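You operate a simulated robot arm through the tools that you are given. There is no shell and no other tool. Be economical: measure what you need, move in short steps, check, and stop when the job is done.

The job below is to be done with a simulated robot arm. You get a single attempt, and the scene is never put back.

## Task
Open the right tall door, fetch the dark green ball from the second shelf from the bottom of the tall cupboard and set it in the wooden tray and shut the door again. Take the blue tuft and leave it in the shallow basket. Put one of the bare cones from the red-brown table on the top shelf of the open rack. Press the soap button three times. Open the right pale drawer, put the tagged skein from the top shelf of the open rack in the inside of the right pale drawer and shut the drawer again. Put the shade block labelled "teal" from the top shelf of the open rack on the wool bed in the green trough and the shade block that says "mint" on the third shelf from the bottom of the open rack. Any order will do. Set down upright: bare cone.

It is judged by the outcome, as a careful person would: the job done as asked, and still so three seconds after it is handed in. It fails if anything else is knocked over, pushed out of place, dropped, spilled or broken.

## Robot
A 7-joint arm with a fingered hand on a trunk, on a base that drives. Base frame: it is fixed to the floor where the robot stands at the start and does not move with it; the origin is under the middle of the robot, x ahead of it, y to its left, z up. Units: m, rad, N and s.
With the tool pointing down near the work surface it reaches from about 0.1 to 0.36 m from the robot's upright axis, wherever it stands. Its first joint turns from -1.204 to 3.002 rad. Places, roughly: bare cone (7x7x12 cm) [8.2, -6.7, 0.8]; blue tuft (8x6x4 cm) [7.9, -7, 0.8]; dark green ball (6x6x6 cm) [0.8, 0.1, 0.6]; inside of the right pale drawer [7.5, -3, 0.7]; right pale drawer [7.4, -3, 0.7]; right tall door [0.8, 0, 1]; shallow basket (18x40x5 cm) [8.2, -6.4, 0.2]; soap button [8.8, -5.7, 1.1]; tagged skein [6, -5.25, 1]; third shelf of the open rack [5.5, -5.2, 0.8]; top shelf of the open rack [5.5, -5.2, 1.1]; wooden tray (24x16x5 cm) [3.3, -2.9, 0.3]; wool bed in the green trough (114x17 cm) [1.64, -3.32, 0.24]. Payload 3.4 kg.
The TCP is the grasp point between the finger pads, 0.025 m short of the fingertips. In the tool frame z runs along the fingers and y along their closing line. The gripper opens to 0.088 m. The gripper's body begins 0.029 m behind the TCP. The gripper is a hand of 5 fingers: y runs from the thumb to the fingers, the wrist lies at [-0.013, -0.097, -0.162] in the tool frame, and closing takes about 1.5 s.
Orientation is that of the tool frame in the base frame, as a unit quaternion [w, x, y, z]. With the fingers straight down and the wrist toward the robot, the tool's x, y and z point along [0, 1, 0], [1, 0, 0] and [0, 0, -1] of the base frame.

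## Interface
- The arm moves only by the tool servo_tool. Its argument "deltas" is one flat list of numbers, 7 for each row, row after row: the turn, a rotation vector about the tool's x, y, z in units of 8 degrees (1.0 is 8 degrees), then the shift along the tool's x, y, z in units of 50 mm (1.0 is 50 mm), then the finger opening in m, from 0 to 0.088. In form: [ax, ay, az, tx, ty, tz, claw, ax, ay, az, tx, ty, tz, claw, ...]. A call has 1 to 12 rows; each row shifts and turns the commanded pose from where the row before left it, along the tool's axes as they then stand. A call with a number of a shift or a turn outside -1 to 1 is refused whole. Rows are played at 5 a second. More than 0.05 m and 0.15 rad between two rows, or a gripper value outside its range, and nothing of the call is played. Where a pose cannot be reached the arm comes as near as it can. A force on the tool above 40 N (or 10 N above the force at the start of the call, whichever is more), or a blocked arm, ends the call early, and 0.2 s more pass. Each finger travels about 0.153 m/s and halts on what it meets, pressing with about 33 N; the grip force reading is that of the motor and also rises with nothing between the fingers. The clock runs only during rows and for 0.2 s after the last one: add rows that do not move to give the fingers time. The reply holds the time, the measured pose of the TCP, the force on the tool along the base axes, the opening and the grip force, in the units named above and with some noise, with the torque about the TCP (base axes, N m) and any sound that the robot's microphone picked up, and new pictures: "views" is both (left out), scene, wrist or none.
- Cameras (640 x 400 px; columns grow to the right, rows downward): "scene" is now at [0.1322, -0.0139, 1.4593]; the picture's right is [-0.17, -0.98, -0.00], its down [-0.65, 0.11, -0.75] and it looks along [0.74, -0.13, -0.66] (base axes); focal length 270 px, centre (320, 200). "wrist" rides on the gripper at [0.059, -0.079, -0.105] in the tool frame; the picture's right is [-0.73, 0.32, -0.61], its down [-0.62, -0.68, 0.38] and it looks along [-0.29, 0.66, 0.70] (tool axes); focal length 234 px, centre (320, 200). There is no depth. A picture from a camera that has moved, and an enlarged one, comes with that camera's place and axes in the base frame and with its lens.
- move_column(by): slides the trunk up (or, below 0, down) by that many m; the arm and the scene camera ride with it, the base frame stays. It gives what a move gives, with no picture.
- steer(legs): drives the robot by 1 to 6 legs, each [ahead, left, turn to the left] in m, m and rad, along the robot's own axes; the way and the turn of a leg run together, so that a leg with both is an arc; at most 1.5 m and 3.142 rad a leg. The arm and the cameras ride along, it lands a little off, and it stops where it bumps. It gives what a move gives, and a new picture of the scene camera.
- grasp_type(shape): the hand has 5 fingers and takes this shape, open, in about a second: jaw (thumb against the fingers, like two jaws); tri (thumb and two fingers); tip (a fingertip pinch); poke (one finger out to press); point (the index stretched); flat (the hand flat); cup (the hand cupped); fist (a fist). The gripper value then closes the fingers along that shape, each until it touches; the sizes above hold for jaw. It gives what a move gives, with no picture.
- pan_tilt(pan, tilt): turns the head with the scene camera to pan (to the left, within 1.501 rad either way) and tilt (down, from -0.506 to 1.204), counted from straight ahead of the robot. It gives what a move gives, and a new picture of the scene camera.
- close_up(camera, box): a new picture of the part [left, top, right, bottom] of that camera's present view, enlarged. It takes no simulated time.
- sign_off(): hands the job in; it is judged then, once.

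Work in short steps. Places have to be worked out from the pictures, the camera data and where the tool is seen: move nearer, look again, correct. Check each grasp and each placing, and mend what went wrong. You have 493 turns and 360 pictures in all, those below and enlarged ones among them. Open the gripper and draw the arm clear of the work before you hand the job in, unless the task says otherwise; then end with one line.

The tools are called after "Request:" as name(argument=value, ...) on one line, values as JSON. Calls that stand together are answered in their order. servo_tool: Moves the arm, as the interface text tells. Its arguments: {"type":"object","properties":{"deltas":{"type":"array","items":{"type":"number"}},"views":{"type":"string","enum":["both","scene","wrist","none"]}},"required":["deltas"]} The other tools are called the same way: move_column (by) slides the trunk up or down; grasp_type (shape) gives the hand a shape; steer (legs) drives the base; pan_tilt (pan, tilt) turns the head that bears the scene camera; close_up (camera, box) takes an enlarged picture of a part of a camera's view; sign_off () hands the job in.

At the start:

```text
t: 0.0
tool_pos: [0.4841, -0.2545, 1.1094]
tool_rot: [-0.001, 0.707, 0.707, 0.0]
wrist_force: [1.1, -0.4, -0.1]
wrist_torque: [0.0, 0.03, -0.01]
opening: 0.0879
finger_force: 0.1
shape: jaw
trunk travel left (down, up): [-0.725, 0.215]
robot x, y, heading: [0.0041, 0.0009, 0.003]
head pan, tilt: [-0.173, 0.723]
```

scene: 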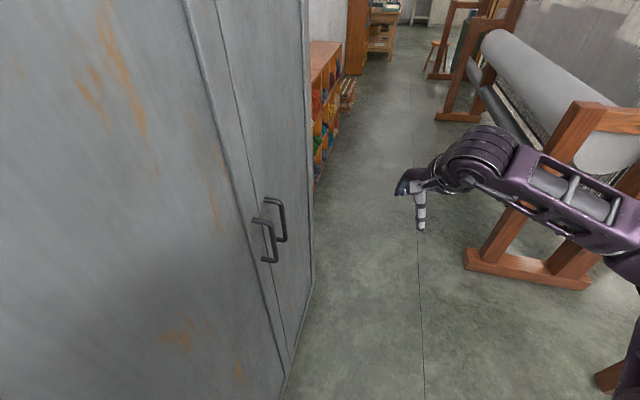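
wrist: 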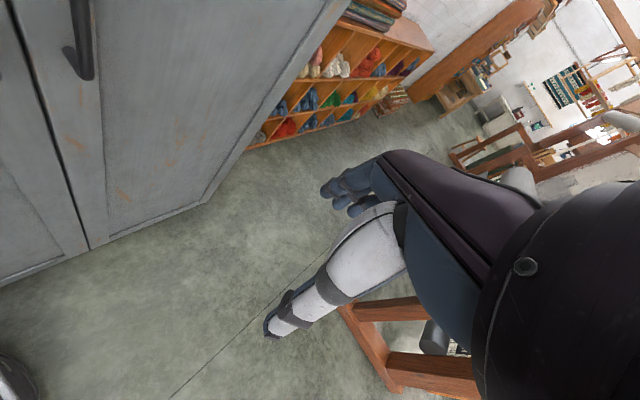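

I'll look around first: turn the head to the cupboard on the left.

Request:
pan_tilt(pan=0.3, tilt=0.3)

Request:
pan_tilt(pan=-0.8, tilt=0.3)

```text
t: 0.9
tool_pos: [0.4858, -0.2552, 1.1092]
tool_rot: [0.0, 0.707, 0.707, 0.001]
wrist_force: [0.3, 0.1, 0.5]
wrist_torque: [0.0, 0.01, -0.02]
opening: 0.0879
finger_force: 0.1
shape: jaw
trunk travel left (down, up): [-0.725, 0.215]
robot x, y, heading: [-0.0012, -0.001, -0.002]
head pan, tilt: [0.3, 0.3]
camera scene: at [0.1387, 0.0281, 1.4973], right [0.29, -0.96, 0.0], down [-0.28, -0.09, -0.96], along [0.91, 0.28, -0.3], focal length 270 px, centre (320, 200)
```

scene: 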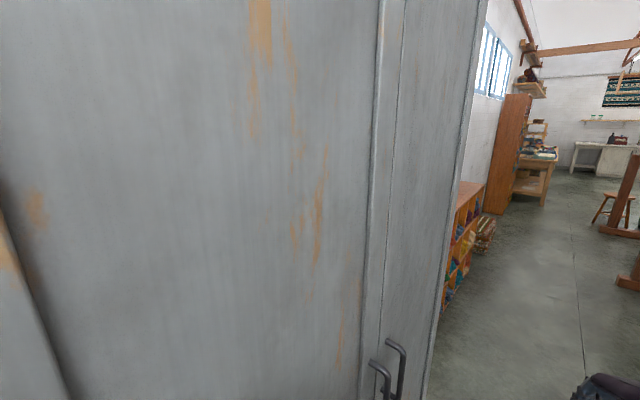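

```text
t: 2.2
tool_pos: [0.4845, -0.2548, 1.1087]
tool_rot: [0.0, 0.707, 0.707, 0.0]
wrist_force: [0.3, -0.2, -0.1]
wrist_torque: [0.0, -0.01, 0.01]
opening: 0.0879
finger_force: 0.0
shape: jaw
trunk travel left (down, up): [-0.725, 0.215]
robot x, y, heading: [0.0016, 0.0045, -0.0]
head pan, tilt: [-0.799, 0.3]
camera scene: at [0.1146, -0.0663, 1.4974], right [-0.72, -0.7, 0.0], down [-0.21, 0.21, -0.96], along [0.67, -0.68, -0.3], focal length 270 px, centre (320, 200)
```

scene: 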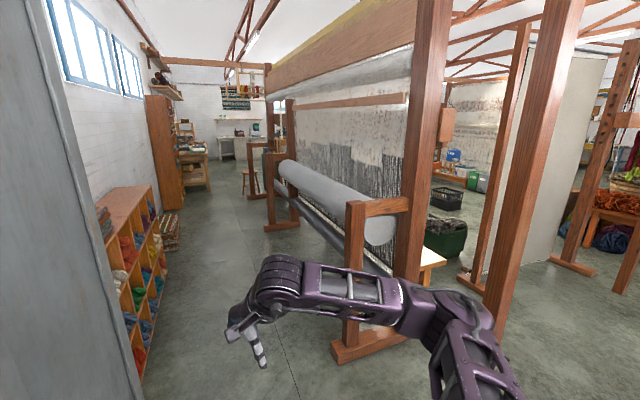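

The cupboard front runs obliquely, about -25° from x, and the robot stands close to it. I'll back off to the right and look at the doors squarely.

Request:
steer(legs=[[-0.1, -0.5, 0], [0, 0, 0.9]])

Request:
pan_tilt(pan=0.0, tilt=0.5)

```text
t: 7.6
tool_pos: [0.4045, -0.3009, 1.1101]
tool_rot: [0.0, 0.337, 0.942, 0.0]
wrist_force: [-0.7, 1.1, 0.4]
wrist_torque: [-0.02, -0.02, 0.0]
opening: 0.0879
finger_force: 0.1
shape: jaw
trunk travel left (down, up): [-0.725, 0.215]
robot x, y, heading: [-0.099, -0.517, 0.881]
head pan, tilt: [-0.799, 0.3]
camera scene: at [0.0249, -0.4662, 1.4974], right [0.08, -1.0, 0.0], down [-0.29, -0.03, -0.96], along [0.95, 0.08, -0.3], focal length 270 px, centre (320, 200)
```

scene: 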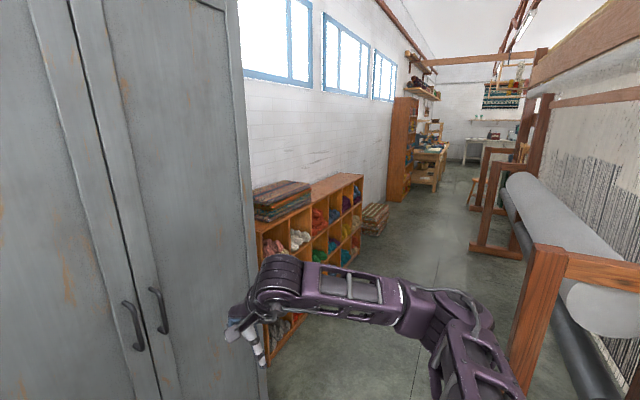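

```text
t: 8.7
tool_pos: [0.4041, -0.3003, 1.1104]
tool_rot: [0.0, 0.336, 0.942, 0.001]
wrist_force: [0.4, -0.5, -0.5]
wrist_torque: [0.0, -0.02, -0.02]
opening: 0.0877
finger_force: 0.1
shape: jaw
trunk travel left (down, up): [-0.725, 0.215]
robot x, y, heading: [-0.1008, -0.5148, 0.885]
head pan, tilt: [0.0, 0.499]
camera scene: at [-0.0104, -0.4038, 1.479], right [0.77, -0.63, 0.0], down [-0.3, -0.37, -0.88], along [0.56, 0.68, -0.48], focal length 270 px, centre (320, 200)
```

scene: 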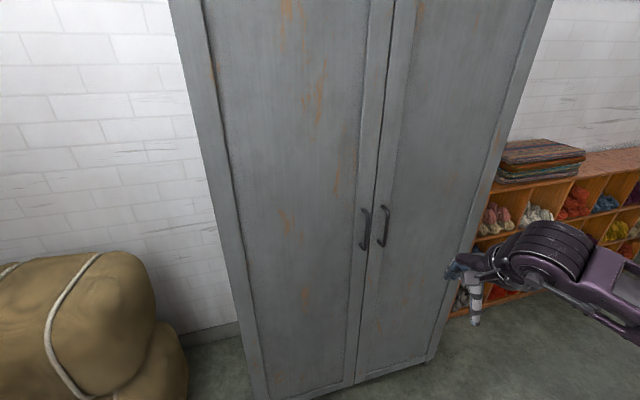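

The door front lies at about -26°, with the right handle near (0.60, 0.02, z 0.91–1.06). I'll turn the hand to point forward (closing line horizontal) while still in free space.

Request:
servo_tool(deltas=[-0.577, -0.577, -0.577, 0, 0, 0, 0.088, -0.577, -0.577, -0.577, 0, 0, 0, 0.088, -0.577, -0.577, -0.577, 0, 0, 0, 0.088, -0.577, -0.577, -0.577, 0, 0, 0, 0.088, -0.577, -0.577, -0.577, 0, 0, 0, 0.088, -0.577, -0.577, -0.577, 0, 0, 0, 0.088, -0.577, -0.577, -0.577, 0, 0, 0, 0.088, -0.577, -0.577, -0.577, 0, 0, 0, 0.088], views="scene")

Request:
servo_tool(deltas=[-0.577, -0.577, -0.577, 0, 0, 0, 0.088, -0.577, -0.577, -0.577, 0, 0, 0, 0.088, -0.577, -0.577, -0.577, 0, 0, 0, 0.088, -0.577, -0.577, -0.577, 0, 0, 0, 0.088, -0.577, -0.577, -0.577, 0, 0, 0, 0.088, -0.577, -0.577, -0.577, 0, 0, 0, 0.088, -0.577, -0.577, -0.577, 0, 0, 0, 0.088, 0, 0, 0, 0, 0, 0, 0.088], views="both")

```text
t: 10.5
tool_pos: [0.4052, -0.3006, 1.1105]
tool_rot: [0.392, -0.003, 0.901, 0.186]
wrist_force: [0.0, 0.4, -0.3]
wrist_torque: [-0.02, -0.04, -0.02]
opening: 0.0876
finger_force: 0.1
shape: jaw
trunk travel left (down, up): [-0.725, 0.215]
robot x, y, heading: [-0.1008, -0.5157, 0.884]
head pan, tilt: [0.0, 0.499]
camera scene: at [-0.0103, -0.4043, 1.479], right [0.77, -0.63, 0.0], down [-0.3, -0.37, -0.88], along [0.56, 0.68, -0.48], focal length 270 px, centre (320, 200)
```

scene: 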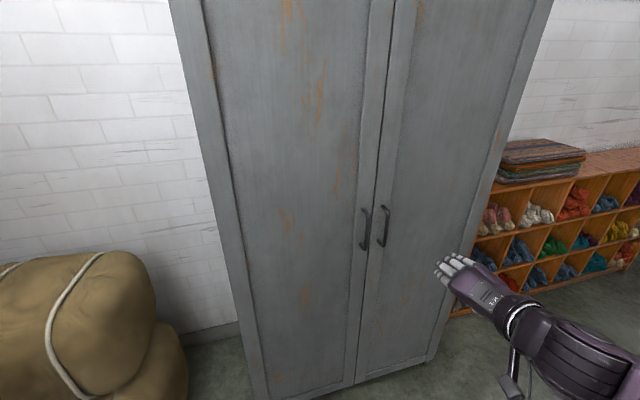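

```text
t: 12.3
tool_pos: [0.413, -0.3083, 1.1647]
tool_rot: [0.496, -0.148, 0.821, 0.242]
wrist_force: [0.1, -0.5, 0.6]
wrist_torque: [0.01, -0.01, 0.01]
opening: 0.0877
finger_force: 0.0
shape: jaw
out of reach, approached as far as the arm can: row 2, 3, 4, 5, 6, 7
trunk travel left (down, up): [-0.725, 0.215]
robot x, y, heading: [-0.0993, -0.5149, 0.881]
head pan, tilt: [0.0, 0.499]
camera scene: at [-0.0104, -0.4038, 1.479], right [0.77, -0.63, 0.0], down [-0.3, -0.37, -0.88], along [0.56, 0.68, -0.48], focal length 270 px, centre (320, 200)
camera wrist: at [0.3469, -0.433, 1.133], right [-0.27, -0.06, 0.96], down [0.9, -0.36, 0.23], along [0.34, 0.93, 0.15], focal length 234 px, centre (320, 200)
```

scene: 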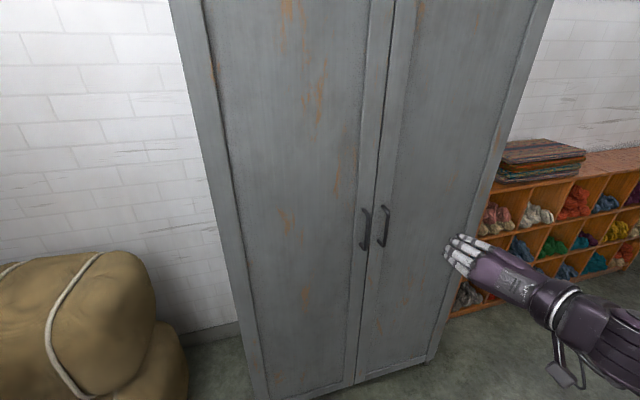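
wrist: 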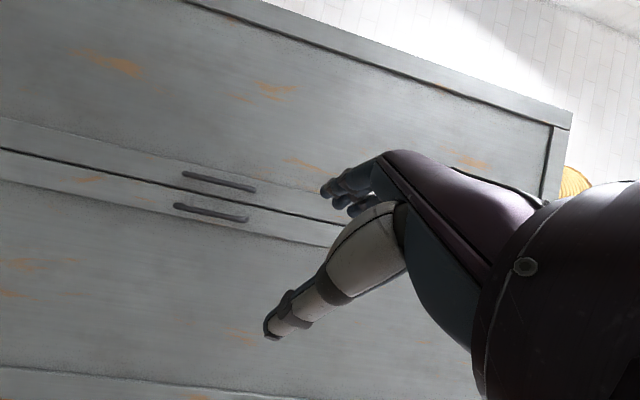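

The hand now points forward with a slight downward pitch, good enough for a vertical bar. I'll lower the trunk to handle height and drive to a stand-off in front of the right handle.

Request:
steer(legs=[[0.19, -0.216, 0], [0, 0, 0.477]])

Request:
move_column(by=-0.18)

Request:
servo_tool(deltas=[0, 0, 0, 0, 0, 0, 0.06, 0, 0, 0, 0, 0, 0, 0.06], views="both")

```text
t: 15.7
tool_pos: [0.5493, -0.0897, 1.1626]
tool_rot: [0.427, -0.335, 0.764, 0.35]
wrist_force: [0.0, 0.3, 0.3]
wrist_torque: [0.01, -0.02, -0.01]
opening: 0.0878
finger_force: 0.0
shape: jaw
trunk travel left (down, up): [-0.725, 0.215]
robot x, y, heading: [0.1865, -0.5045, 1.355]
head pan, tilt: [0.0, 0.499]
camera scene: at [0.2156, -0.3658, 1.479], right [0.98, -0.22, 0.0], down [-0.1, -0.47, -0.88], along [0.19, 0.86, -0.48], focal length 270 px, centre (320, 200)
```

scene: 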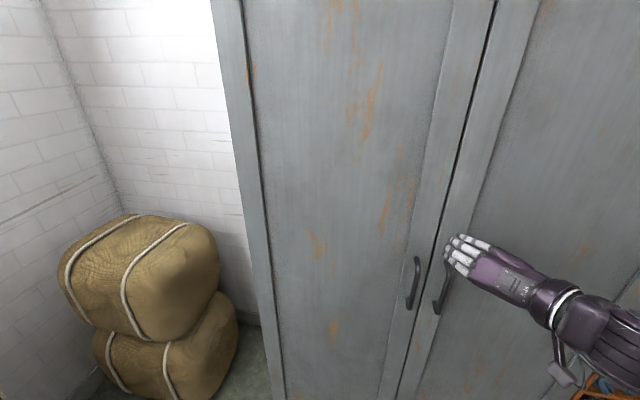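

```text
t: 17.6
tool_pos: [0.5503, -0.0904, 0.9848]
tool_rot: [0.426, -0.336, 0.763, 0.351]
wrist_force: [-0.1, -0.2, 1.0]
wrist_torque: [-0.01, 0.0, 0.03]
opening: 0.0879
finger_force: 0.1
shape: jaw
trunk travel left (down, up): [-0.545, 0.395]
robot x, y, heading: [0.1872, -0.5054, 1.357]
head pan, tilt: [0.0, 0.499]
```

```text
t: 18.2
tool_pos: [0.5489, -0.09, 0.9835]
tool_rot: [0.427, -0.335, 0.764, 0.35]
wrist_force: [0.7, 0.4, 0.9]
wrist_torque: [0.02, 0.02, -0.01]
opening: 0.0604
finger_force: 0.0
shape: jaw
trunk travel left (down, up): [-0.545, 0.395]
robot x, y, heading: [0.1892, -0.5017, 1.351]
head pan, tilt: [0.0, 0.499]
camera scene: at [0.2156, -0.3659, 1.299], right [0.98, -0.22, 0.0], down [-0.1, -0.47, -0.88], along [0.19, 0.86, -0.48], focal length 270 px, centre (320, 200)
camera wrist: at [0.547, -0.2312, 0.9531], right [-0.21, -0.17, 0.96], down [0.97, 0.09, 0.23], along [-0.12, 0.98, 0.15], focal length 234 px, centre (320, 200)
```

scene: 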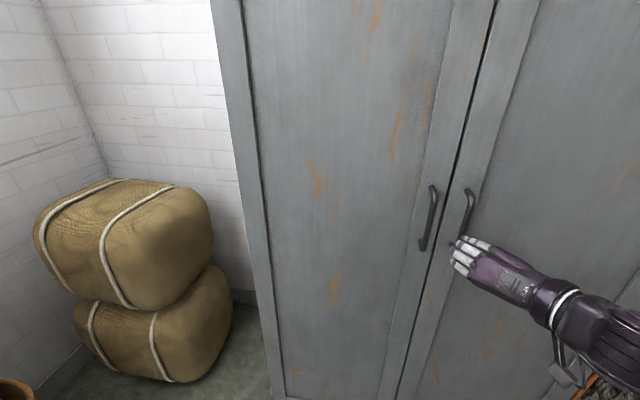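
wrist: 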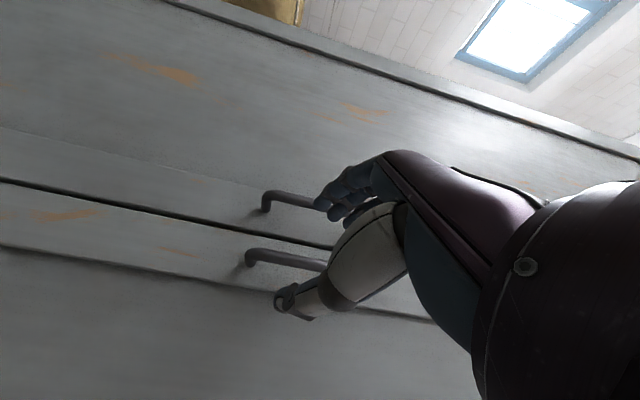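

The bar sits between thumb and fingers as seen from the wrist. I'll advance ~12 cm straight toward the door onto the bar.

Request:
servo_tool(deltas=[0, 0, 0, -0.27, 0.115, 0.55, 0.06, 0, 0, 0, -0.27, 0.115, 0.55, 0.06, 0, 0, 0, -0.27, 0.115, 0.55, 0.06], views="both")

```text
t: 19.2
tool_pos: [0.5664, -0.0471, 0.9253]
tool_rot: [0.394, -0.355, 0.79, 0.307]
wrist_force: [0.1, 0.0, 0.2]
wrist_torque: [0.0, 0.0, -0.02]
opening: 0.0602
finger_force: 0.0
shape: jaw
out of reach, approached as far as the arm can: row 1, 2
trunk travel left (down, up): [-0.545, 0.395]
robot x, y, heading: [0.1819, -0.5047, 1.354]
head pan, tilt: [0.0, 0.499]
stopped in row 3: the arm was blocked; the commanded pose is now the measured one
camera scene: at [0.2145, -0.3667, 1.2991], right [0.98, -0.21, 0.0], down [-0.1, -0.47, -0.88], along [0.19, 0.86, -0.48], focal length 270 px, centre (320, 200)
camera wrist: at [0.5639, -0.1905, 0.9129], right [-0.19, -0.05, 0.98], down [0.97, 0.11, 0.19], along [-0.12, 0.99, 0.03], focal length 234 px, centre (320, 200)
```

scene: 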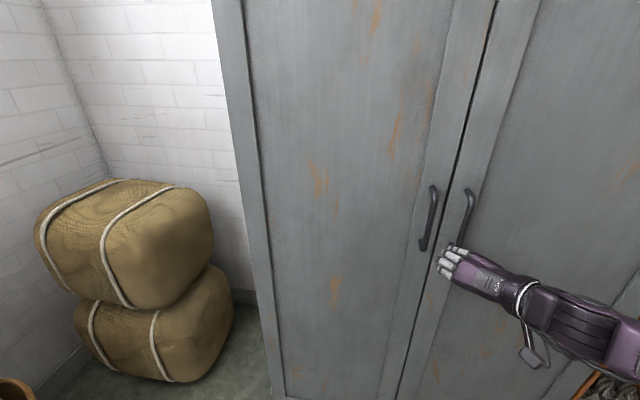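
wrist: 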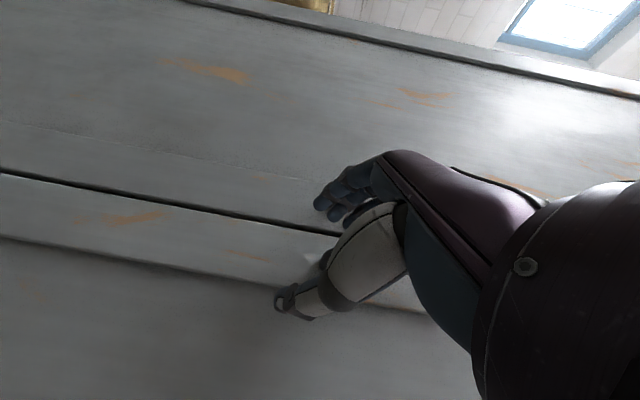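

The arm hits a reach limit; I'll hold this posture and use the base and trunk for the approach: back off, raise, look.

Request:
steer(legs=[[-0.06, -0.015, 0]])

Request:
move_column(by=0.07)

Request:
close_up(camera="wrist", box=[160, 100, 480, 300])

```text
t: 20.2
tool_pos: [0.5695, -0.1067, 0.9252]
tool_rot: [0.393, -0.357, 0.789, 0.308]
wrist_force: [-0.4, 0.1, -0.4]
wrist_torque: [0.0, 0.02, 0.0]
opening: 0.0601
finger_force: 0.1
shape: jaw
trunk travel left (down, up): [-0.545, 0.395]
robot x, y, heading: [0.1892, -0.5659, 1.353]
head pan, tilt: [0.0, 0.499]
camera scene: at [0.2173, -0.428, 1.2991], right [0.98, -0.21, 0.0], down [-0.1, -0.47, -0.88], along [0.19, 0.86, -0.48], focal length 270 px, centre (320, 200)
```

scene: 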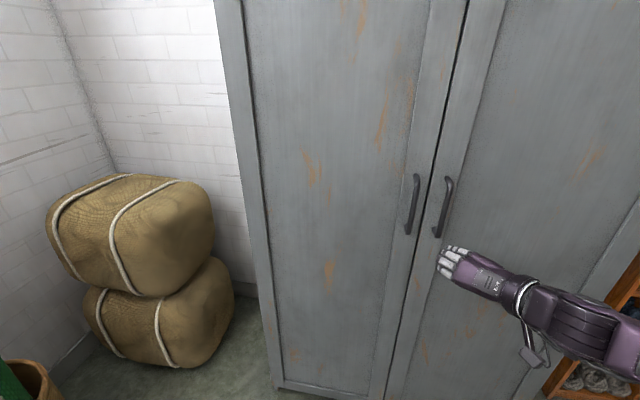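

```text
t: 21.3
tool_pos: [0.5697, -0.1055, 0.9965]
tool_rot: [0.393, -0.356, 0.79, 0.308]
wrist_force: [-0.5, 0.2, -0.4]
wrist_torque: [-0.01, -0.02, -0.01]
opening: 0.0603
finger_force: 0.0
shape: jaw
trunk travel left (down, up): [-0.615, 0.325]
robot x, y, heading: [0.1869, -0.5667, 1.365]
head pan, tilt: [0.0, 0.499]
```

```text
2.00 times, centred on (320, 200) of wrist
camera zoom: at [0.5662, -0.2495, 0.9826], right [-0.19, -0.05, 0.98], down [0.97, 0.11, 0.19], along [-0.12, 0.99, 0.03], focal length 468 px, centre (320, 200)
```

zoom: 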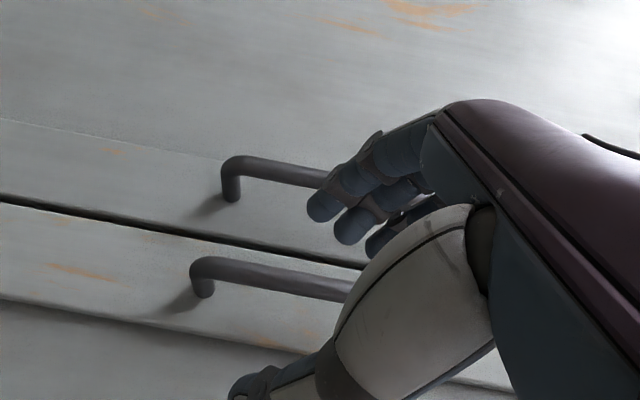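

TCP is at handle height and the bar passes between thumb and fingers. Driving 13 cm ahead.

Request:
steer(legs=[[0.13, 0.006, 0]])

Request:
close_up(camera="wrist", box=[160, 100, 480, 300])

```text
t: 22.6
tool_pos: [0.5826, 0.0067, 0.9986]
tool_rot: [0.388, -0.362, 0.788, 0.313]
wrist_force: [-7.4, -16.9, 1.3]
wrist_torque: [0.3, -0.09, 0.38]
opening: 0.0599
finger_force: 0.0
shape: jaw
trunk travel left (down, up): [-0.615, 0.325]
robot x, y, heading: [0.2087, -0.4454, 1.358]
head pan, tilt: [0.0, 0.499]
stopped in leg 1: the force on the tool passed its limit at 50 N (the readings are from after the stop); the commanded pose is now the measured one
camera scene: at [0.236, -0.3122, 1.3696], right [0.98, -0.22, 0.0], down [-0.1, -0.46, -0.88], along [0.19, 0.86, -0.48], focal length 270 px, centre (320, 200)
```

scene: 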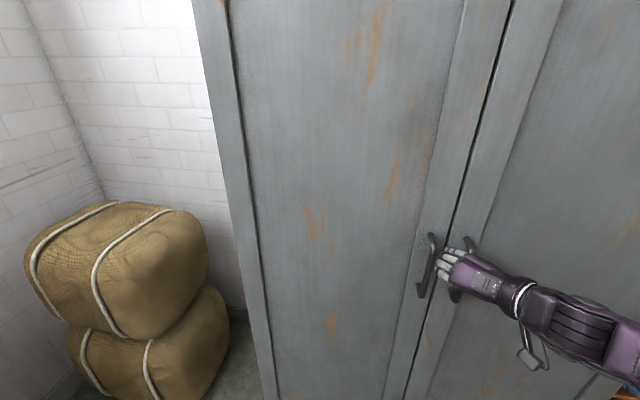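

```text
2.00 times, centred on (320, 200) of wrist
camera zoom: at [0.5814, -0.1368, 0.9837], right [-0.18, -0.06, 0.98], down [0.97, 0.13, 0.18], along [-0.14, 0.99, 0.03], focal length 468 px, centre (320, 200)
```

zoom: 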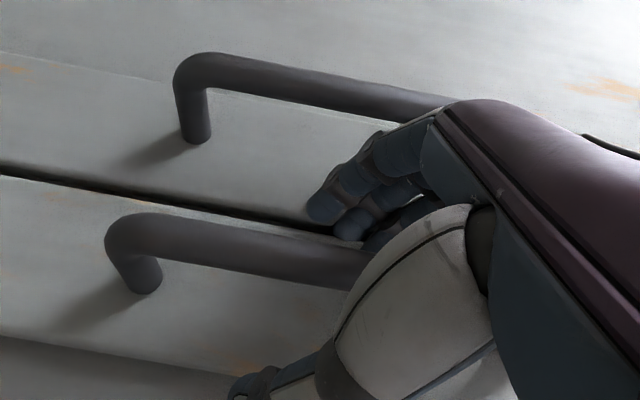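

Fingertips touch the door with the bar between thumb and fingers. Closing on the bar.

Request:
servo_tool(deltas=[0, 0, 0, 0, 0, -0.1, 0.03, 0, 0, 0, 0, 0, -0.1, 0.0, 0, 0, 0, 0, 0, 0, 0.0, 0, 0, 0, 0, 0, 0, 0.0, 0, 0, 0, 0, 0, 0, 0.0, 0, 0, 0, 0, 0, 0, 0.0, 0, 0, 0, 0, 0, 0, 0.0], views="none")

Request:
close_up(camera="wrist", box=[160, 100, 480, 300])

```text
t: 24.2
tool_pos: [0.5823, 0.0038, 0.9988]
tool_rot: [0.387, -0.36, 0.79, 0.311]
wrist_force: [5.6, -0.9, -9.2]
wrist_torque: [0.17, -0.71, 0.04]
opening: 0.006
finger_force: 33.1
shape: jaw
trunk travel left (down, up): [-0.615, 0.325]
robot x, y, heading: [0.2078, -0.4466, 1.352]
head pan, tilt: [0.0, 0.499]
```

```text
2.00 times, centred on (320, 200) of wrist
camera zoom: at [0.5823, -0.1399, 0.9859], right [-0.18, -0.05, 0.98], down [0.98, 0.13, 0.18], along [-0.13, 0.99, 0.03], focal length 468 px, centre (320, 200)
```

zoom: 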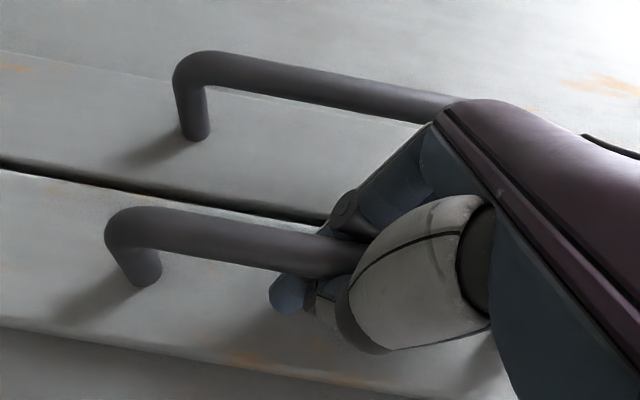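

The handle is firmly gripped. I'll swing the door by driving the base in a rigid arc around the hinge (~(0.98,-0.115)).

Request:
steer(legs=[[-0.078, -0.062, 0.12], [-0.078, -0.062, 0.12]])

```text
t: 26.1
tool_pos: [0.5665, -0.0882, 0.9992]
tool_rot: [0.348, -0.454, 0.74, 0.353]
wrist_force: [-27.5, 1.3, -20.1]
wrist_torque: [0.6, -1.54, -0.3]
opening: 0.0062
finger_force: 32.7
shape: jaw
trunk travel left (down, up): [-0.615, 0.325]
robot x, y, heading: [0.313, -0.6169, 1.594]
head pan, tilt: [0.0, 0.499]
camera scene: at [0.3052, -0.4696, 1.3685], right [1.0, 0.02, 0.01], down [0.01, -0.48, -0.88], along [-0.01, 0.88, -0.48], focal length 270 px, centre (320, 200)
```

scene: 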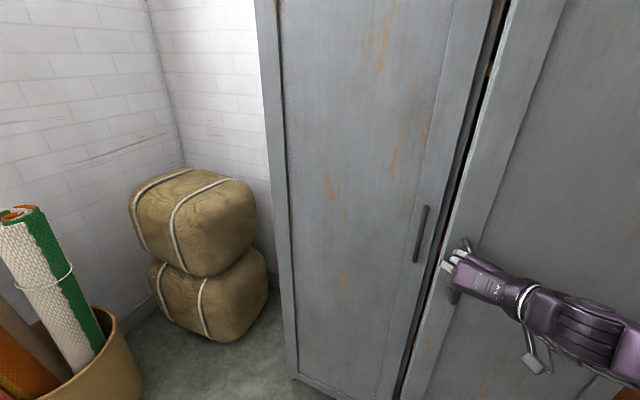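

The door is swinging. Continue the arc another ~0.3 rad with a slight relief in -x.

Request:
steer(legs=[[-0.068, -0.036, 0.1], [-0.068, -0.045, 0.1], [-0.068, -0.045, 0.1]])

```text
t: 28.5
tool_pos: [0.5721, -0.2179, 0.9977]
tool_rot: [0.291, -0.554, 0.668, 0.402]
wrist_force: [21.5, 5.3, -5.6]
wrist_torque: [0.24, -0.2, 0.22]
opening: 0.0055
finger_force: 32.4
shape: jaw
trunk travel left (down, up): [-0.615, 0.325]
robot x, y, heading: [0.4709, -0.7948, 1.877]
head pan, tilt: [0.0, 0.499]
camera scene: at [0.4339, -0.657, 1.369], right [0.95, 0.3, -0.01], down [0.14, -0.46, -0.88], along [-0.27, 0.84, -0.48], focal length 270 px, centre (320, 200)
```

scene: 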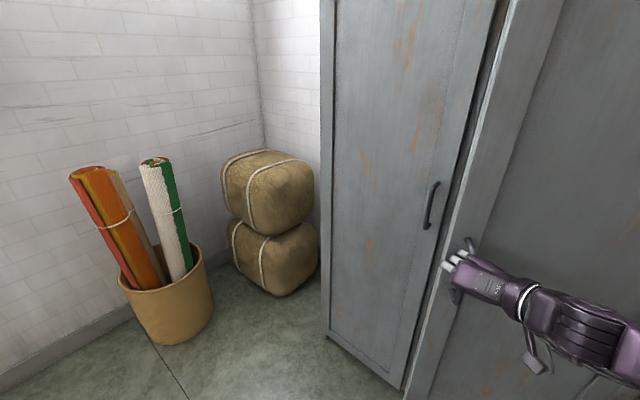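

31° open. Three more arc legs.

Request:
steer(legs=[[-0.069, -0.058, 0.1], [-0.069, -0.05, 0.1], [-0.069, -0.05, 0.1]])

```text
t: 30.9
tool_pos: [0.6189, -0.3307, 0.9989]
tool_rot: [-0.23, 0.65, -0.575, -0.439]
wrist_force: [-23.6, -14.9, -20.1]
wrist_torque: [1.48, -1.14, -0.35]
opening: 0.0068
finger_force: 33.7
shape: jaw
trunk travel left (down, up): [-0.615, 0.325]
robot x, y, heading: [0.7017, -0.908, 2.181]
head pan, tilt: [0.0, 0.499]
camera scene: at [0.6141, -0.7907, 1.3686], right [0.82, 0.57, 0.01], down [0.28, -0.39, -0.88], along [-0.5, 0.72, -0.48], focal length 270 px, centre (320, 200)
```

scene: 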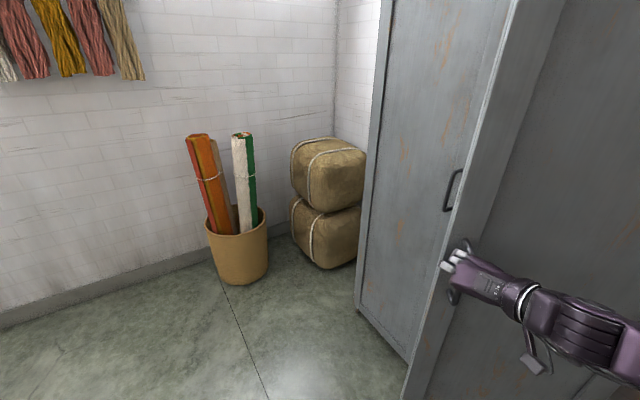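

48° open; continue the arc ~0.4 rad more.

Request:
steer(legs=[[-0.068, -0.04, 0.1], [-0.068, -0.047, 0.1], [-0.068, -0.047, 0.1], [-0.068, -0.047, 0.1]])

```text
t: 31.9
tool_pos: [0.6317, -0.3535, 0.9969]
tool_rot: [-0.213, 0.669, -0.554, -0.447]
wrist_force: [-0.9, 0.0, 5.4]
wrist_torque: [0.77, -0.55, -0.03]
opening: 0.0072
finger_force: 32.8
shape: jaw
trunk travel left (down, up): [-0.615, 0.325]
robot x, y, heading: [0.7409, -0.9224, 2.223]
head pan, tilt: [0.0, 0.499]
stopped in leg 1: the robot was blocked; the commanded pose is now the measured one
camera scene: at [0.6534, -0.8065, 1.369], right [0.8, 0.61, 0.0], down [0.29, -0.38, -0.88], along [-0.53, 0.7, -0.48], focal length 270 px, centre (320, 200)
```

scene: 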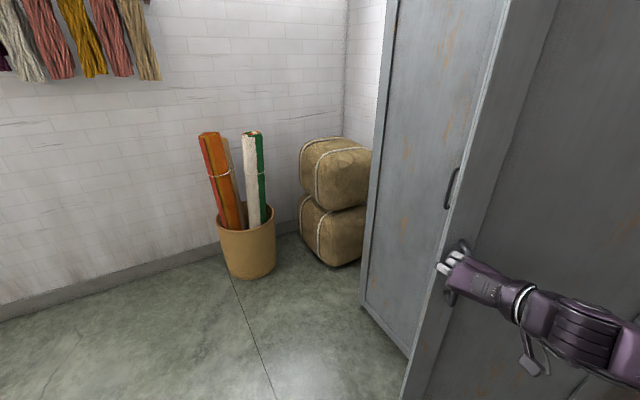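

The base is blocked behind (near the loom), so 53° open for now. Release the handle and retract the hand.

Request:
servo_tool(deltas=[0, 0, 0, 0, 0, 0, 0.06, 0, 0, 0, 0, 0, 0, 0.06, 0, 0, 0, 0, 0, 0, 0.06, 0, 0, 0, 0, 0, 0, 0.06, 0, 0, 0, 0, 0, -0.8, 0.06, 0, 0, 0, 0, 0, -0.8, 0.06], views="both")

```text
t: 33.3
tool_pos: [0.6533, -0.4007, 1.0238]
tool_rot: [-0.198, 0.661, -0.568, -0.448]
wrist_force: [0.0, -0.6, -0.1]
wrist_torque: [-0.01, -0.02, -0.01]
opening: 0.06
finger_force: 0.0
shape: jaw
out of reach, approached as far as the arm can: row 6
trunk travel left (down, up): [-0.615, 0.325]
robot x, y, heading: [0.7382, -0.9204, 2.223]
head pan, tilt: [0.0, 0.499]
camera scene: at [0.6539, -0.8062, 1.3689], right [0.8, 0.61, 0.0], down [0.29, -0.38, -0.88], along [-0.53, 0.7, -0.48], focal length 270 px, centre (320, 200)
camera wrist: at [0.765, -0.4947, 1.0115], right [-0.04, -0.14, 0.99], down [0.52, 0.84, 0.14], along [-0.85, 0.52, 0.04], focal length 234 px, centre (320, 200)
```

scene: 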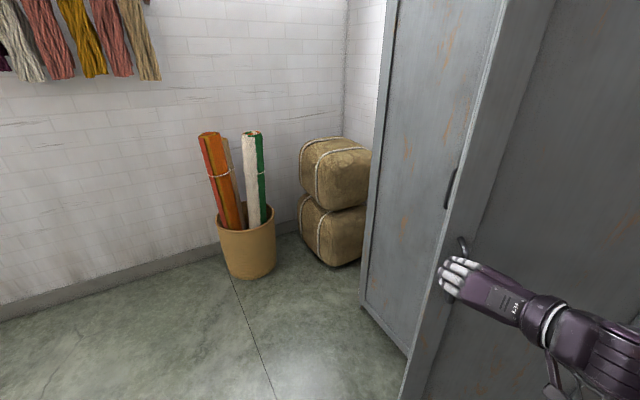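
wrist: 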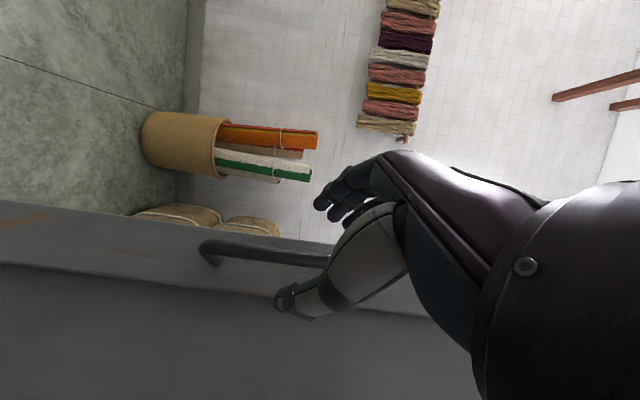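

Hand is clear of the bar by a few cm. I'll raise the trunk so it is above the handle, then drive left along the door.

Request:
move_column(by=0.13)

Request:
steer(legs=[[0.0, 0.35, 0]])

```text
t: 34.9
tool_pos: [0.6545, -0.4002, 1.1544]
tool_rot: [-0.199, 0.661, -0.568, -0.448]
wrist_force: [-0.1, 0.2, -0.5]
wrist_torque: [0.01, -0.04, 0.01]
opening: 0.0601
finger_force: 0.2
shape: jaw
trunk travel left (down, up): [-0.745, 0.195]
robot x, y, heading: [0.7365, -0.9185, 2.221]
head pan, tilt: [0.0, 0.499]
```

```text
t: 37.2
tool_pos: [0.3696, -0.6175, 1.1555]
tool_rot: [-0.195, 0.664, -0.565, -0.449]
wrist_force: [0.1, 0.0, -0.2]
wrist_torque: [-0.03, 0.02, 0.0]
opening: 0.0598
finger_force: 0.1
shape: jaw
trunk travel left (down, up): [-0.745, 0.195]
robot x, y, heading: [0.4595, -1.1347, 2.236]
head pan, tilt: [0.0, 0.499]
camera scene: at [0.3734, -1.0225, 1.499], right [0.79, 0.62, 0.0], down [0.29, -0.38, -0.88], along [-0.54, 0.69, -0.48], focal length 270 px, centre (320, 200)
```

scene: 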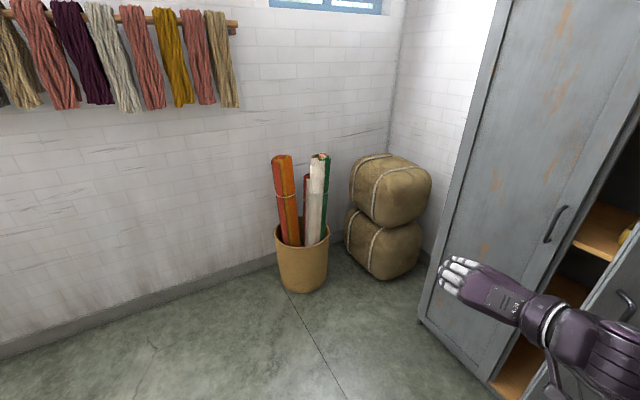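

Now turn to face the cupboard and look inside.

Request:
steer(legs=[[0.15, 0.0, 0], [0, 0, -1.0]])

Request:
pan_tilt(pan=0.0, tilt=0.65)

```text
t: 41.1
tool_pos: [0.7587, -0.664, 1.155]
tool_rot: [0.388, -0.312, 0.814, 0.3]
wrist_force: [-0.5, 1.0, 0.3]
wrist_torque: [0.02, 0.06, -0.02]
opening: 0.0596
finger_force: 0.1
shape: jaw
trunk travel left (down, up): [-0.745, 0.195]
robot x, y, heading: [0.3701, -1.0208, 1.232]
head pan, tilt: [0.0, 0.499]
camera scene: at [0.4179, -0.8865, 1.499], right [0.94, -0.33, 0.0], down [-0.16, -0.45, -0.88], along [0.29, 0.83, -0.48], focal length 270 px, centre (320, 200)
```

scene: 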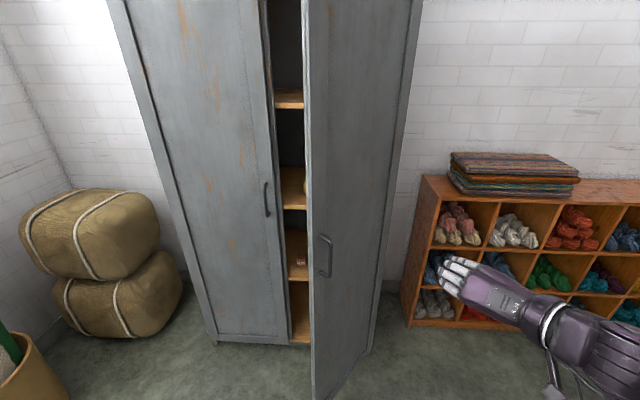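

```text
t: 41.8
tool_pos: [0.7579, -0.6653, 1.1549]
tool_rot: [0.387, -0.312, 0.814, 0.3]
wrist_force: [0.9, 0.4, -0.6]
wrist_torque: [-0.01, 0.0, -0.01]
opening: 0.0602
finger_force: 0.1
shape: jaw
trunk travel left (down, up): [-0.745, 0.195]
robot x, y, heading: [0.3717, -1.0196, 1.232]
head pan, tilt: [0.0, 0.649]
camera scene: at [0.4165, -0.8904, 1.4857], right [0.94, -0.33, 0.0], down [-0.2, -0.57, -0.8], along [0.27, 0.75, -0.6], focal length 270 px, centre (320, 200)
```

scene: 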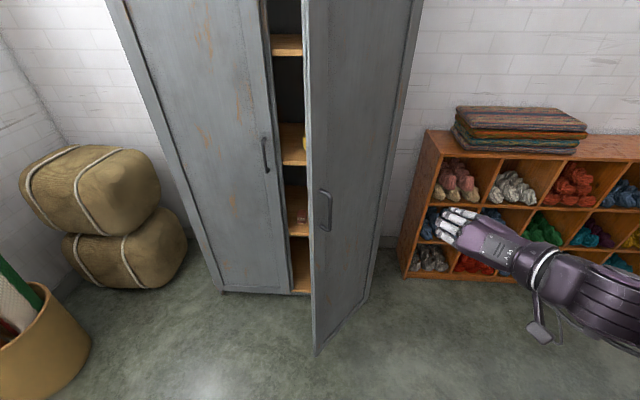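

The door stands ~53° open. I'll make a fist, bring the hand into the gap left of the door edge, then push the door wider by driving right.

Request:
grasp_type(shape="fist")

Request:
steer(legs=[[0, 0, -0.116], [0, 0.479, 0], [0.303, 0, 0]])

```text
t: 42.7
tool_pos: [0.7593, -0.6649, 1.1537]
tool_rot: [0.387, -0.312, 0.814, 0.301]
wrist_force: [-0.3, 0.0, -0.4]
wrist_torque: [-0.01, -0.01, 0.04]
opening: 0.0001
finger_force: 0.0
shape: fist
trunk travel left (down, up): [-0.745, 0.195]
robot x, y, heading: [0.3715, -1.0199, 1.231]
head pan, tilt: [0.0, 0.649]
```

```text
t: 47.8
tool_pos: [0.5144, -0.2341, 1.1553]
tool_rot: [0.407, -0.256, 0.833, 0.274]
wrist_force: [0.0, -0.4, 0.1]
wrist_torque: [-0.01, 0.0, -0.01]
opening: 0.0
finger_force: 0.1
shape: fist
trunk travel left (down, up): [-0.745, 0.195]
robot x, y, heading: [0.0851, -0.5344, 1.098]
head pan, tilt: [0.0, 0.649]
camera scene: at [0.1454, -0.4119, 1.4856], right [0.89, -0.46, 0.0], down [-0.28, -0.54, -0.8], along [0.36, 0.71, -0.6], focal length 270 px, centre (320, 200)
```

scene: 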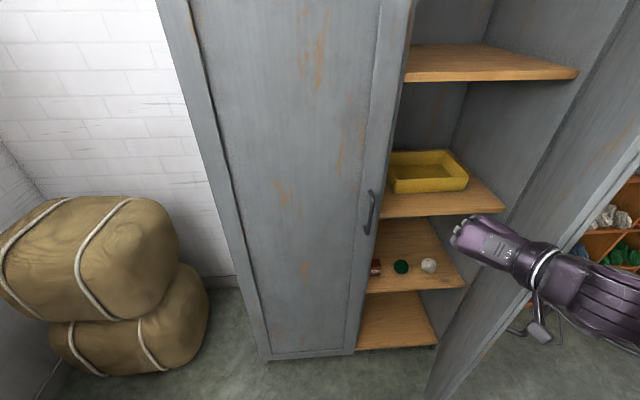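

I see the green ball on the second shelf with a white ball beside it. Push the door wider by driving right.

Request:
steer(legs=[[0.0, -0.3, 0]])

```text
t: 49.0
tool_pos: [0.5869, -0.2748, 1.1537]
tool_rot: [0.403, -0.264, 0.831, 0.278]
wrist_force: [-1.1, -1.0, 0.5]
wrist_torque: [0.04, -0.01, 0.0]
opening: 0.0003
finger_force: 0.1
shape: fist
trunk travel left (down, up): [-0.745, 0.195]
robot x, y, heading: [0.1617, -0.573, 1.098]
head pan, tilt: [0.0, 0.649]
stopped in leg 1: the robot was blocked; the commanded pose is now the measured one
camera scene: at [0.225, -0.4534, 1.4857], right [0.89, -0.46, 0.0], down [-0.28, -0.54, -0.8], along [0.36, 0.71, -0.6], focal length 270 px, centre (320, 200)
```

scene: 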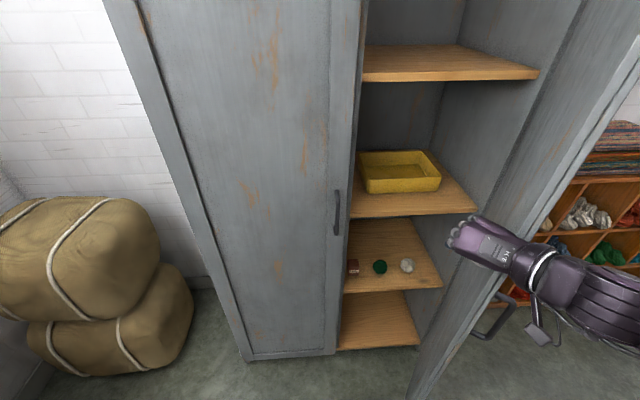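

Blocked with no tool force; I'll look down at what touched.

Request:
pan_tilt(pan=-0.6, tilt=1.0)

```text
t: 50.0
tool_pos: [0.5861, -0.2729, 1.1546]
tool_rot: [0.403, -0.263, 0.831, 0.277]
wrist_force: [-1.1, -1.2, -0.5]
wrist_torque: [-0.02, -0.08, -0.1]
opening: 0.0002
finger_force: 0.0
shape: fist
trunk travel left (down, up): [-0.745, 0.195]
robot x, y, heading: [0.1613, -0.5784, 1.099]
head pan, tilt: [-0.6, 1.0]
camera scene: at [0.2459, -0.4962, 1.4579], right [0.48, -0.88, 0.0], down [-0.74, -0.4, -0.54], along [0.48, 0.26, -0.84], focal length 270 px, centre (320, 200)
```

scene: 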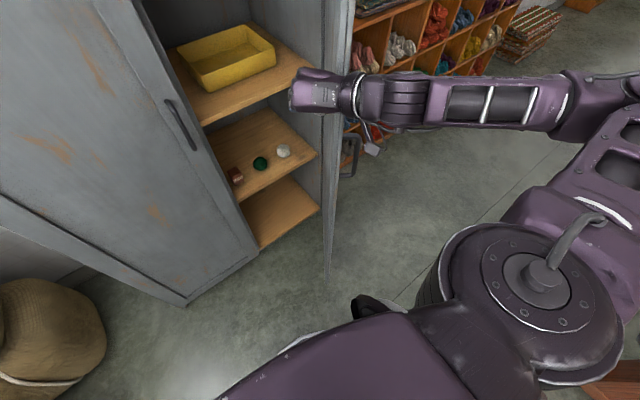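

The forearm crosses in front of the door, so it can't push. I'll back out and re-orient the hand so the forearm comes straight from behind (fingers pitched 45° forward-down).

Request:
steer(legs=[[0, 0.12, 0], [-0.25, 0, 0]])

Request:
servo_tool(deltas=[0.086, 0.22, 0.917, 0, 0, 0, 0, 0.086, 0.22, 0.917, 0, 0, 0, 0, 0.086, 0.22, 0.917, 0, 0, 0, 0, 0.086, 0.22, 0.917, 0, 0, 0, 0, 0.086, 0.22, 0.917, 0, 0, 0, 0, 0.086, 0.22, 0.917, 0, 0, 0, 0, 0.086, 0.22, 0.917, 0, 0, 0, 0, 0.086, 0.22, 0.917, 0, 0, 0, 0, 0.086, 0.22, 0.917, 0, 0, 0, 0], views="none")

Request:
pan_tilt(pan=-0.3, tilt=0.7)

```text
t: 52.7
tool_pos: [0.3638, -0.4423, 1.1543]
tool_rot: [0.403, -0.263, 0.831, 0.278]
wrist_force: [-1.2, 0.2, 0.9]
wrist_torque: [0.05, 0.0, 0.0]
opening: 0.0
finger_force: 0.1
shape: fist
trunk travel left (down, up): [-0.745, 0.195]
robot x, y, heading: [-0.0613, -0.7376, 1.097]
head pan, tilt: [-0.6, 1.0]
camera scene: at [0.0218, -0.6645, 1.4579], right [0.48, -0.88, 0.0], down [-0.74, -0.4, -0.54], along [0.47, 0.26, -0.84], focal length 270 px, centre (320, 200)
```

scene: 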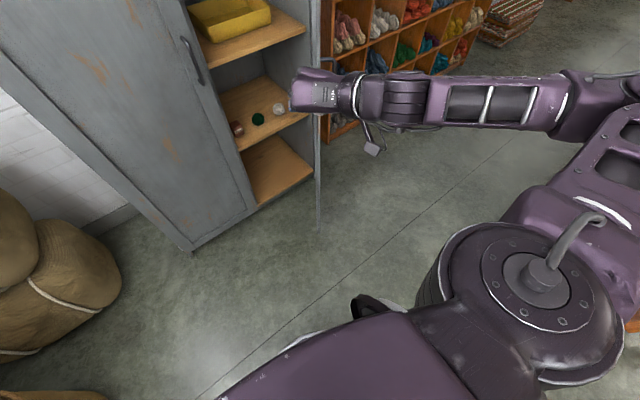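

```text
t: 54.7
tool_pos: [0.3945, -0.4848, 1.1887]
tool_rot: [0.125, 0.178, 0.905, 0.366]
wrist_force: [-0.9, 0.9, 0.3]
wrist_torque: [0.01, 0.0, 0.01]
opening: 0.0
finger_force: 0.0
shape: fist
out of reach, approached as far as the arm can: row 1, 2, 3, 4, 5, 6, 7, 8, 9
trunk travel left (down, up): [-0.745, 0.195]
robot x, y, heading: [-0.0617, -0.7458, 1.098]
head pan, tilt: [-0.6, 1.0]
```

```text
t: 55.5
tool_pos: [0.3941, -0.484, 1.1883]
tool_rot: [0.124, 0.175, 0.906, 0.366]
wrist_force: [-0.4, -0.3, 0.6]
wrist_torque: [0.01, -0.01, 0.02]
opening: 0.0002
finger_force: 0.2
shape: fist
trunk travel left (down, up): [-0.745, 0.195]
robot x, y, heading: [-0.0635, -0.741, 1.098]
head pan, tilt: [-0.3, 0.7]
camera scene: at [0.0198, -0.6372, 1.4812], right [0.71, -0.7, 0.0], down [-0.45, -0.46, -0.76], along [0.54, 0.55, -0.64], focal length 270 px, centre (320, 200)
```

scene: 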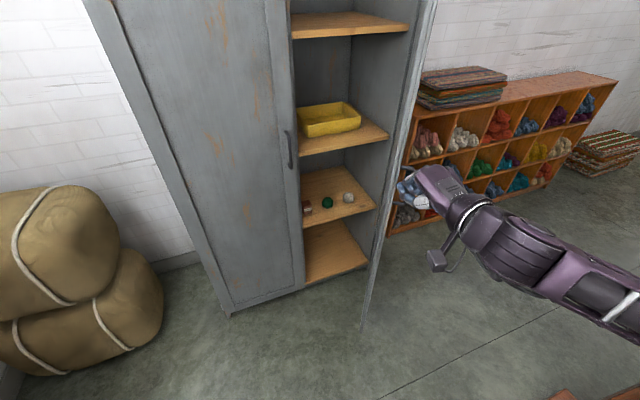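

Hand now pitched with the wrist behind. With heading ≈0.4 the forearm would point into the cupboard's normal, so I can sweep the door open by driving right. Turn and move in left of the door edge.

Request:
steer(legs=[[0, 0, -0.698], [0.235, 0.61, 0]])

Request:
pan_tilt(pan=0.2, tilt=0.9)

```text
t: 60.9
tool_pos: [0.4243, -0.1824, 1.1881]
tool_rot: [0.24, 0.467, 0.795, 0.303]
wrist_force: [0.8, 0.3, 0.2]
wrist_torque: [0.0, 0.01, 0.0]
opening: 0.0
finger_force: 0.0
shape: fist
trunk travel left (down, up): [-0.745, 0.195]
robot x, y, heading: [-0.0951, -0.095, 0.419]
head pan, tilt: [-0.3, 0.7]
camera scene: at [0.0357, -0.0655, 1.4812], right [0.12, -0.99, 0.0], down [-0.64, -0.08, -0.76], along [0.76, 0.09, -0.64], focal length 270 px, centre (320, 200)
```

scene: 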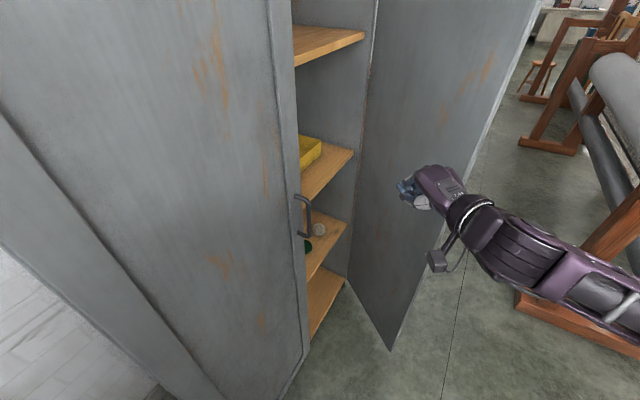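

```text
t: 61.8
tool_pos: [0.424, -0.1818, 1.1879]
tool_rot: [0.239, 0.467, 0.796, 0.304]
wrist_force: [-0.8, 0.5, -0.5]
wrist_torque: [0.0, 0.01, -0.02]
opening: 0.0
finger_force: 0.0
shape: fist
trunk travel left (down, up): [-0.745, 0.195]
robot x, y, heading: [-0.0971, -0.0941, 0.42]
head pan, tilt: [0.201, 0.901]
camera scene: at [0.013, -0.032, 1.4651], right [0.58, -0.82, 0.0], down [-0.64, -0.45, -0.62], along [0.51, 0.36, -0.78], focal length 270 px, centre (320, 200)
```

scene: 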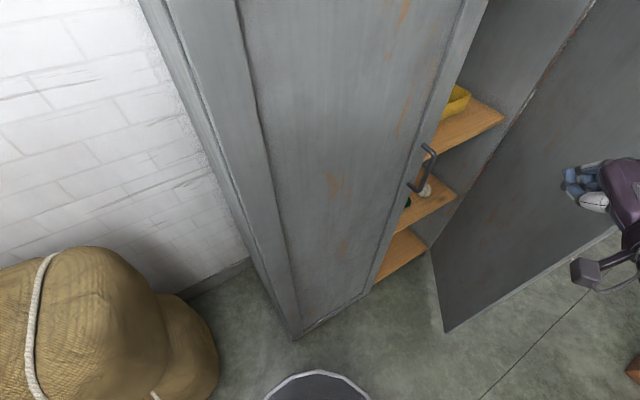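

The hand is now clearly left of the open door. Drive right along the cupboard front to push it wider.

Request:
steer(legs=[[0.24, -0.29, 0]])

Request:
pan_tilt(pan=-0.2, tilt=0.8)

```text
t: 64.2
tool_pos: [0.7639, -0.3472, 1.1885]
tool_rot: [0.239, 0.466, 0.796, 0.303]
wrist_force: [0.0, 0.0, -0.7]
wrist_torque: [0.04, 0.0, 0.0]
opening: 0.0002
finger_force: 0.1
shape: fist
trunk travel left (down, up): [-0.745, 0.195]
robot x, y, heading: [0.2443, -0.2658, 0.426]
head pan, tilt: [0.201, 0.901]
camera scene: at [0.3533, -0.1979, 1.4651], right [0.58, -0.81, 0.0], down [-0.64, -0.46, -0.62], along [0.5, 0.36, -0.78], focal length 270 px, centre (320, 200)
```

scene: 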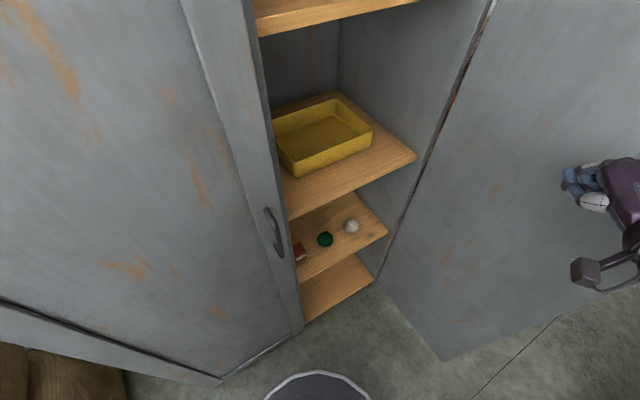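

```text
t: 65.1
tool_pos: [0.7637, -0.3458, 1.1884]
tool_rot: [0.239, 0.466, 0.796, 0.304]
wrist_force: [-0.5, 0.1, -0.3]
wrist_torque: [-0.02, 0.01, -0.01]
opening: 0.0002
finger_force: 0.0
shape: fist
trunk travel left (down, up): [-0.745, 0.195]
robot x, y, heading: [0.2492, -0.2631, 0.415]
head pan, tilt: [-0.201, 0.799]
camera scene: at [0.3704, -0.224, 1.473], right [0.22, -0.98, 0.0], down [-0.7, -0.16, -0.7], along [0.68, 0.15, -0.72], focal length 270 px, centre (320, 200)
```

scene: 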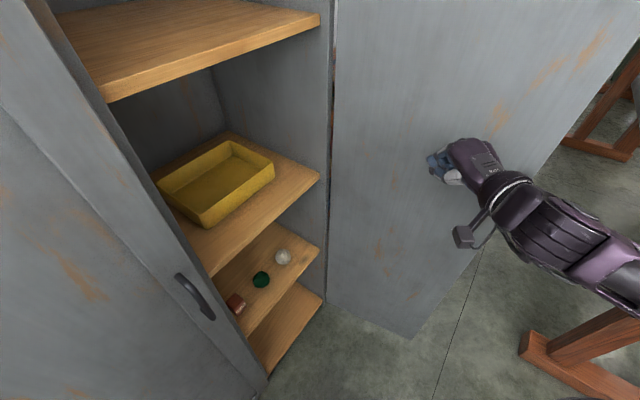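

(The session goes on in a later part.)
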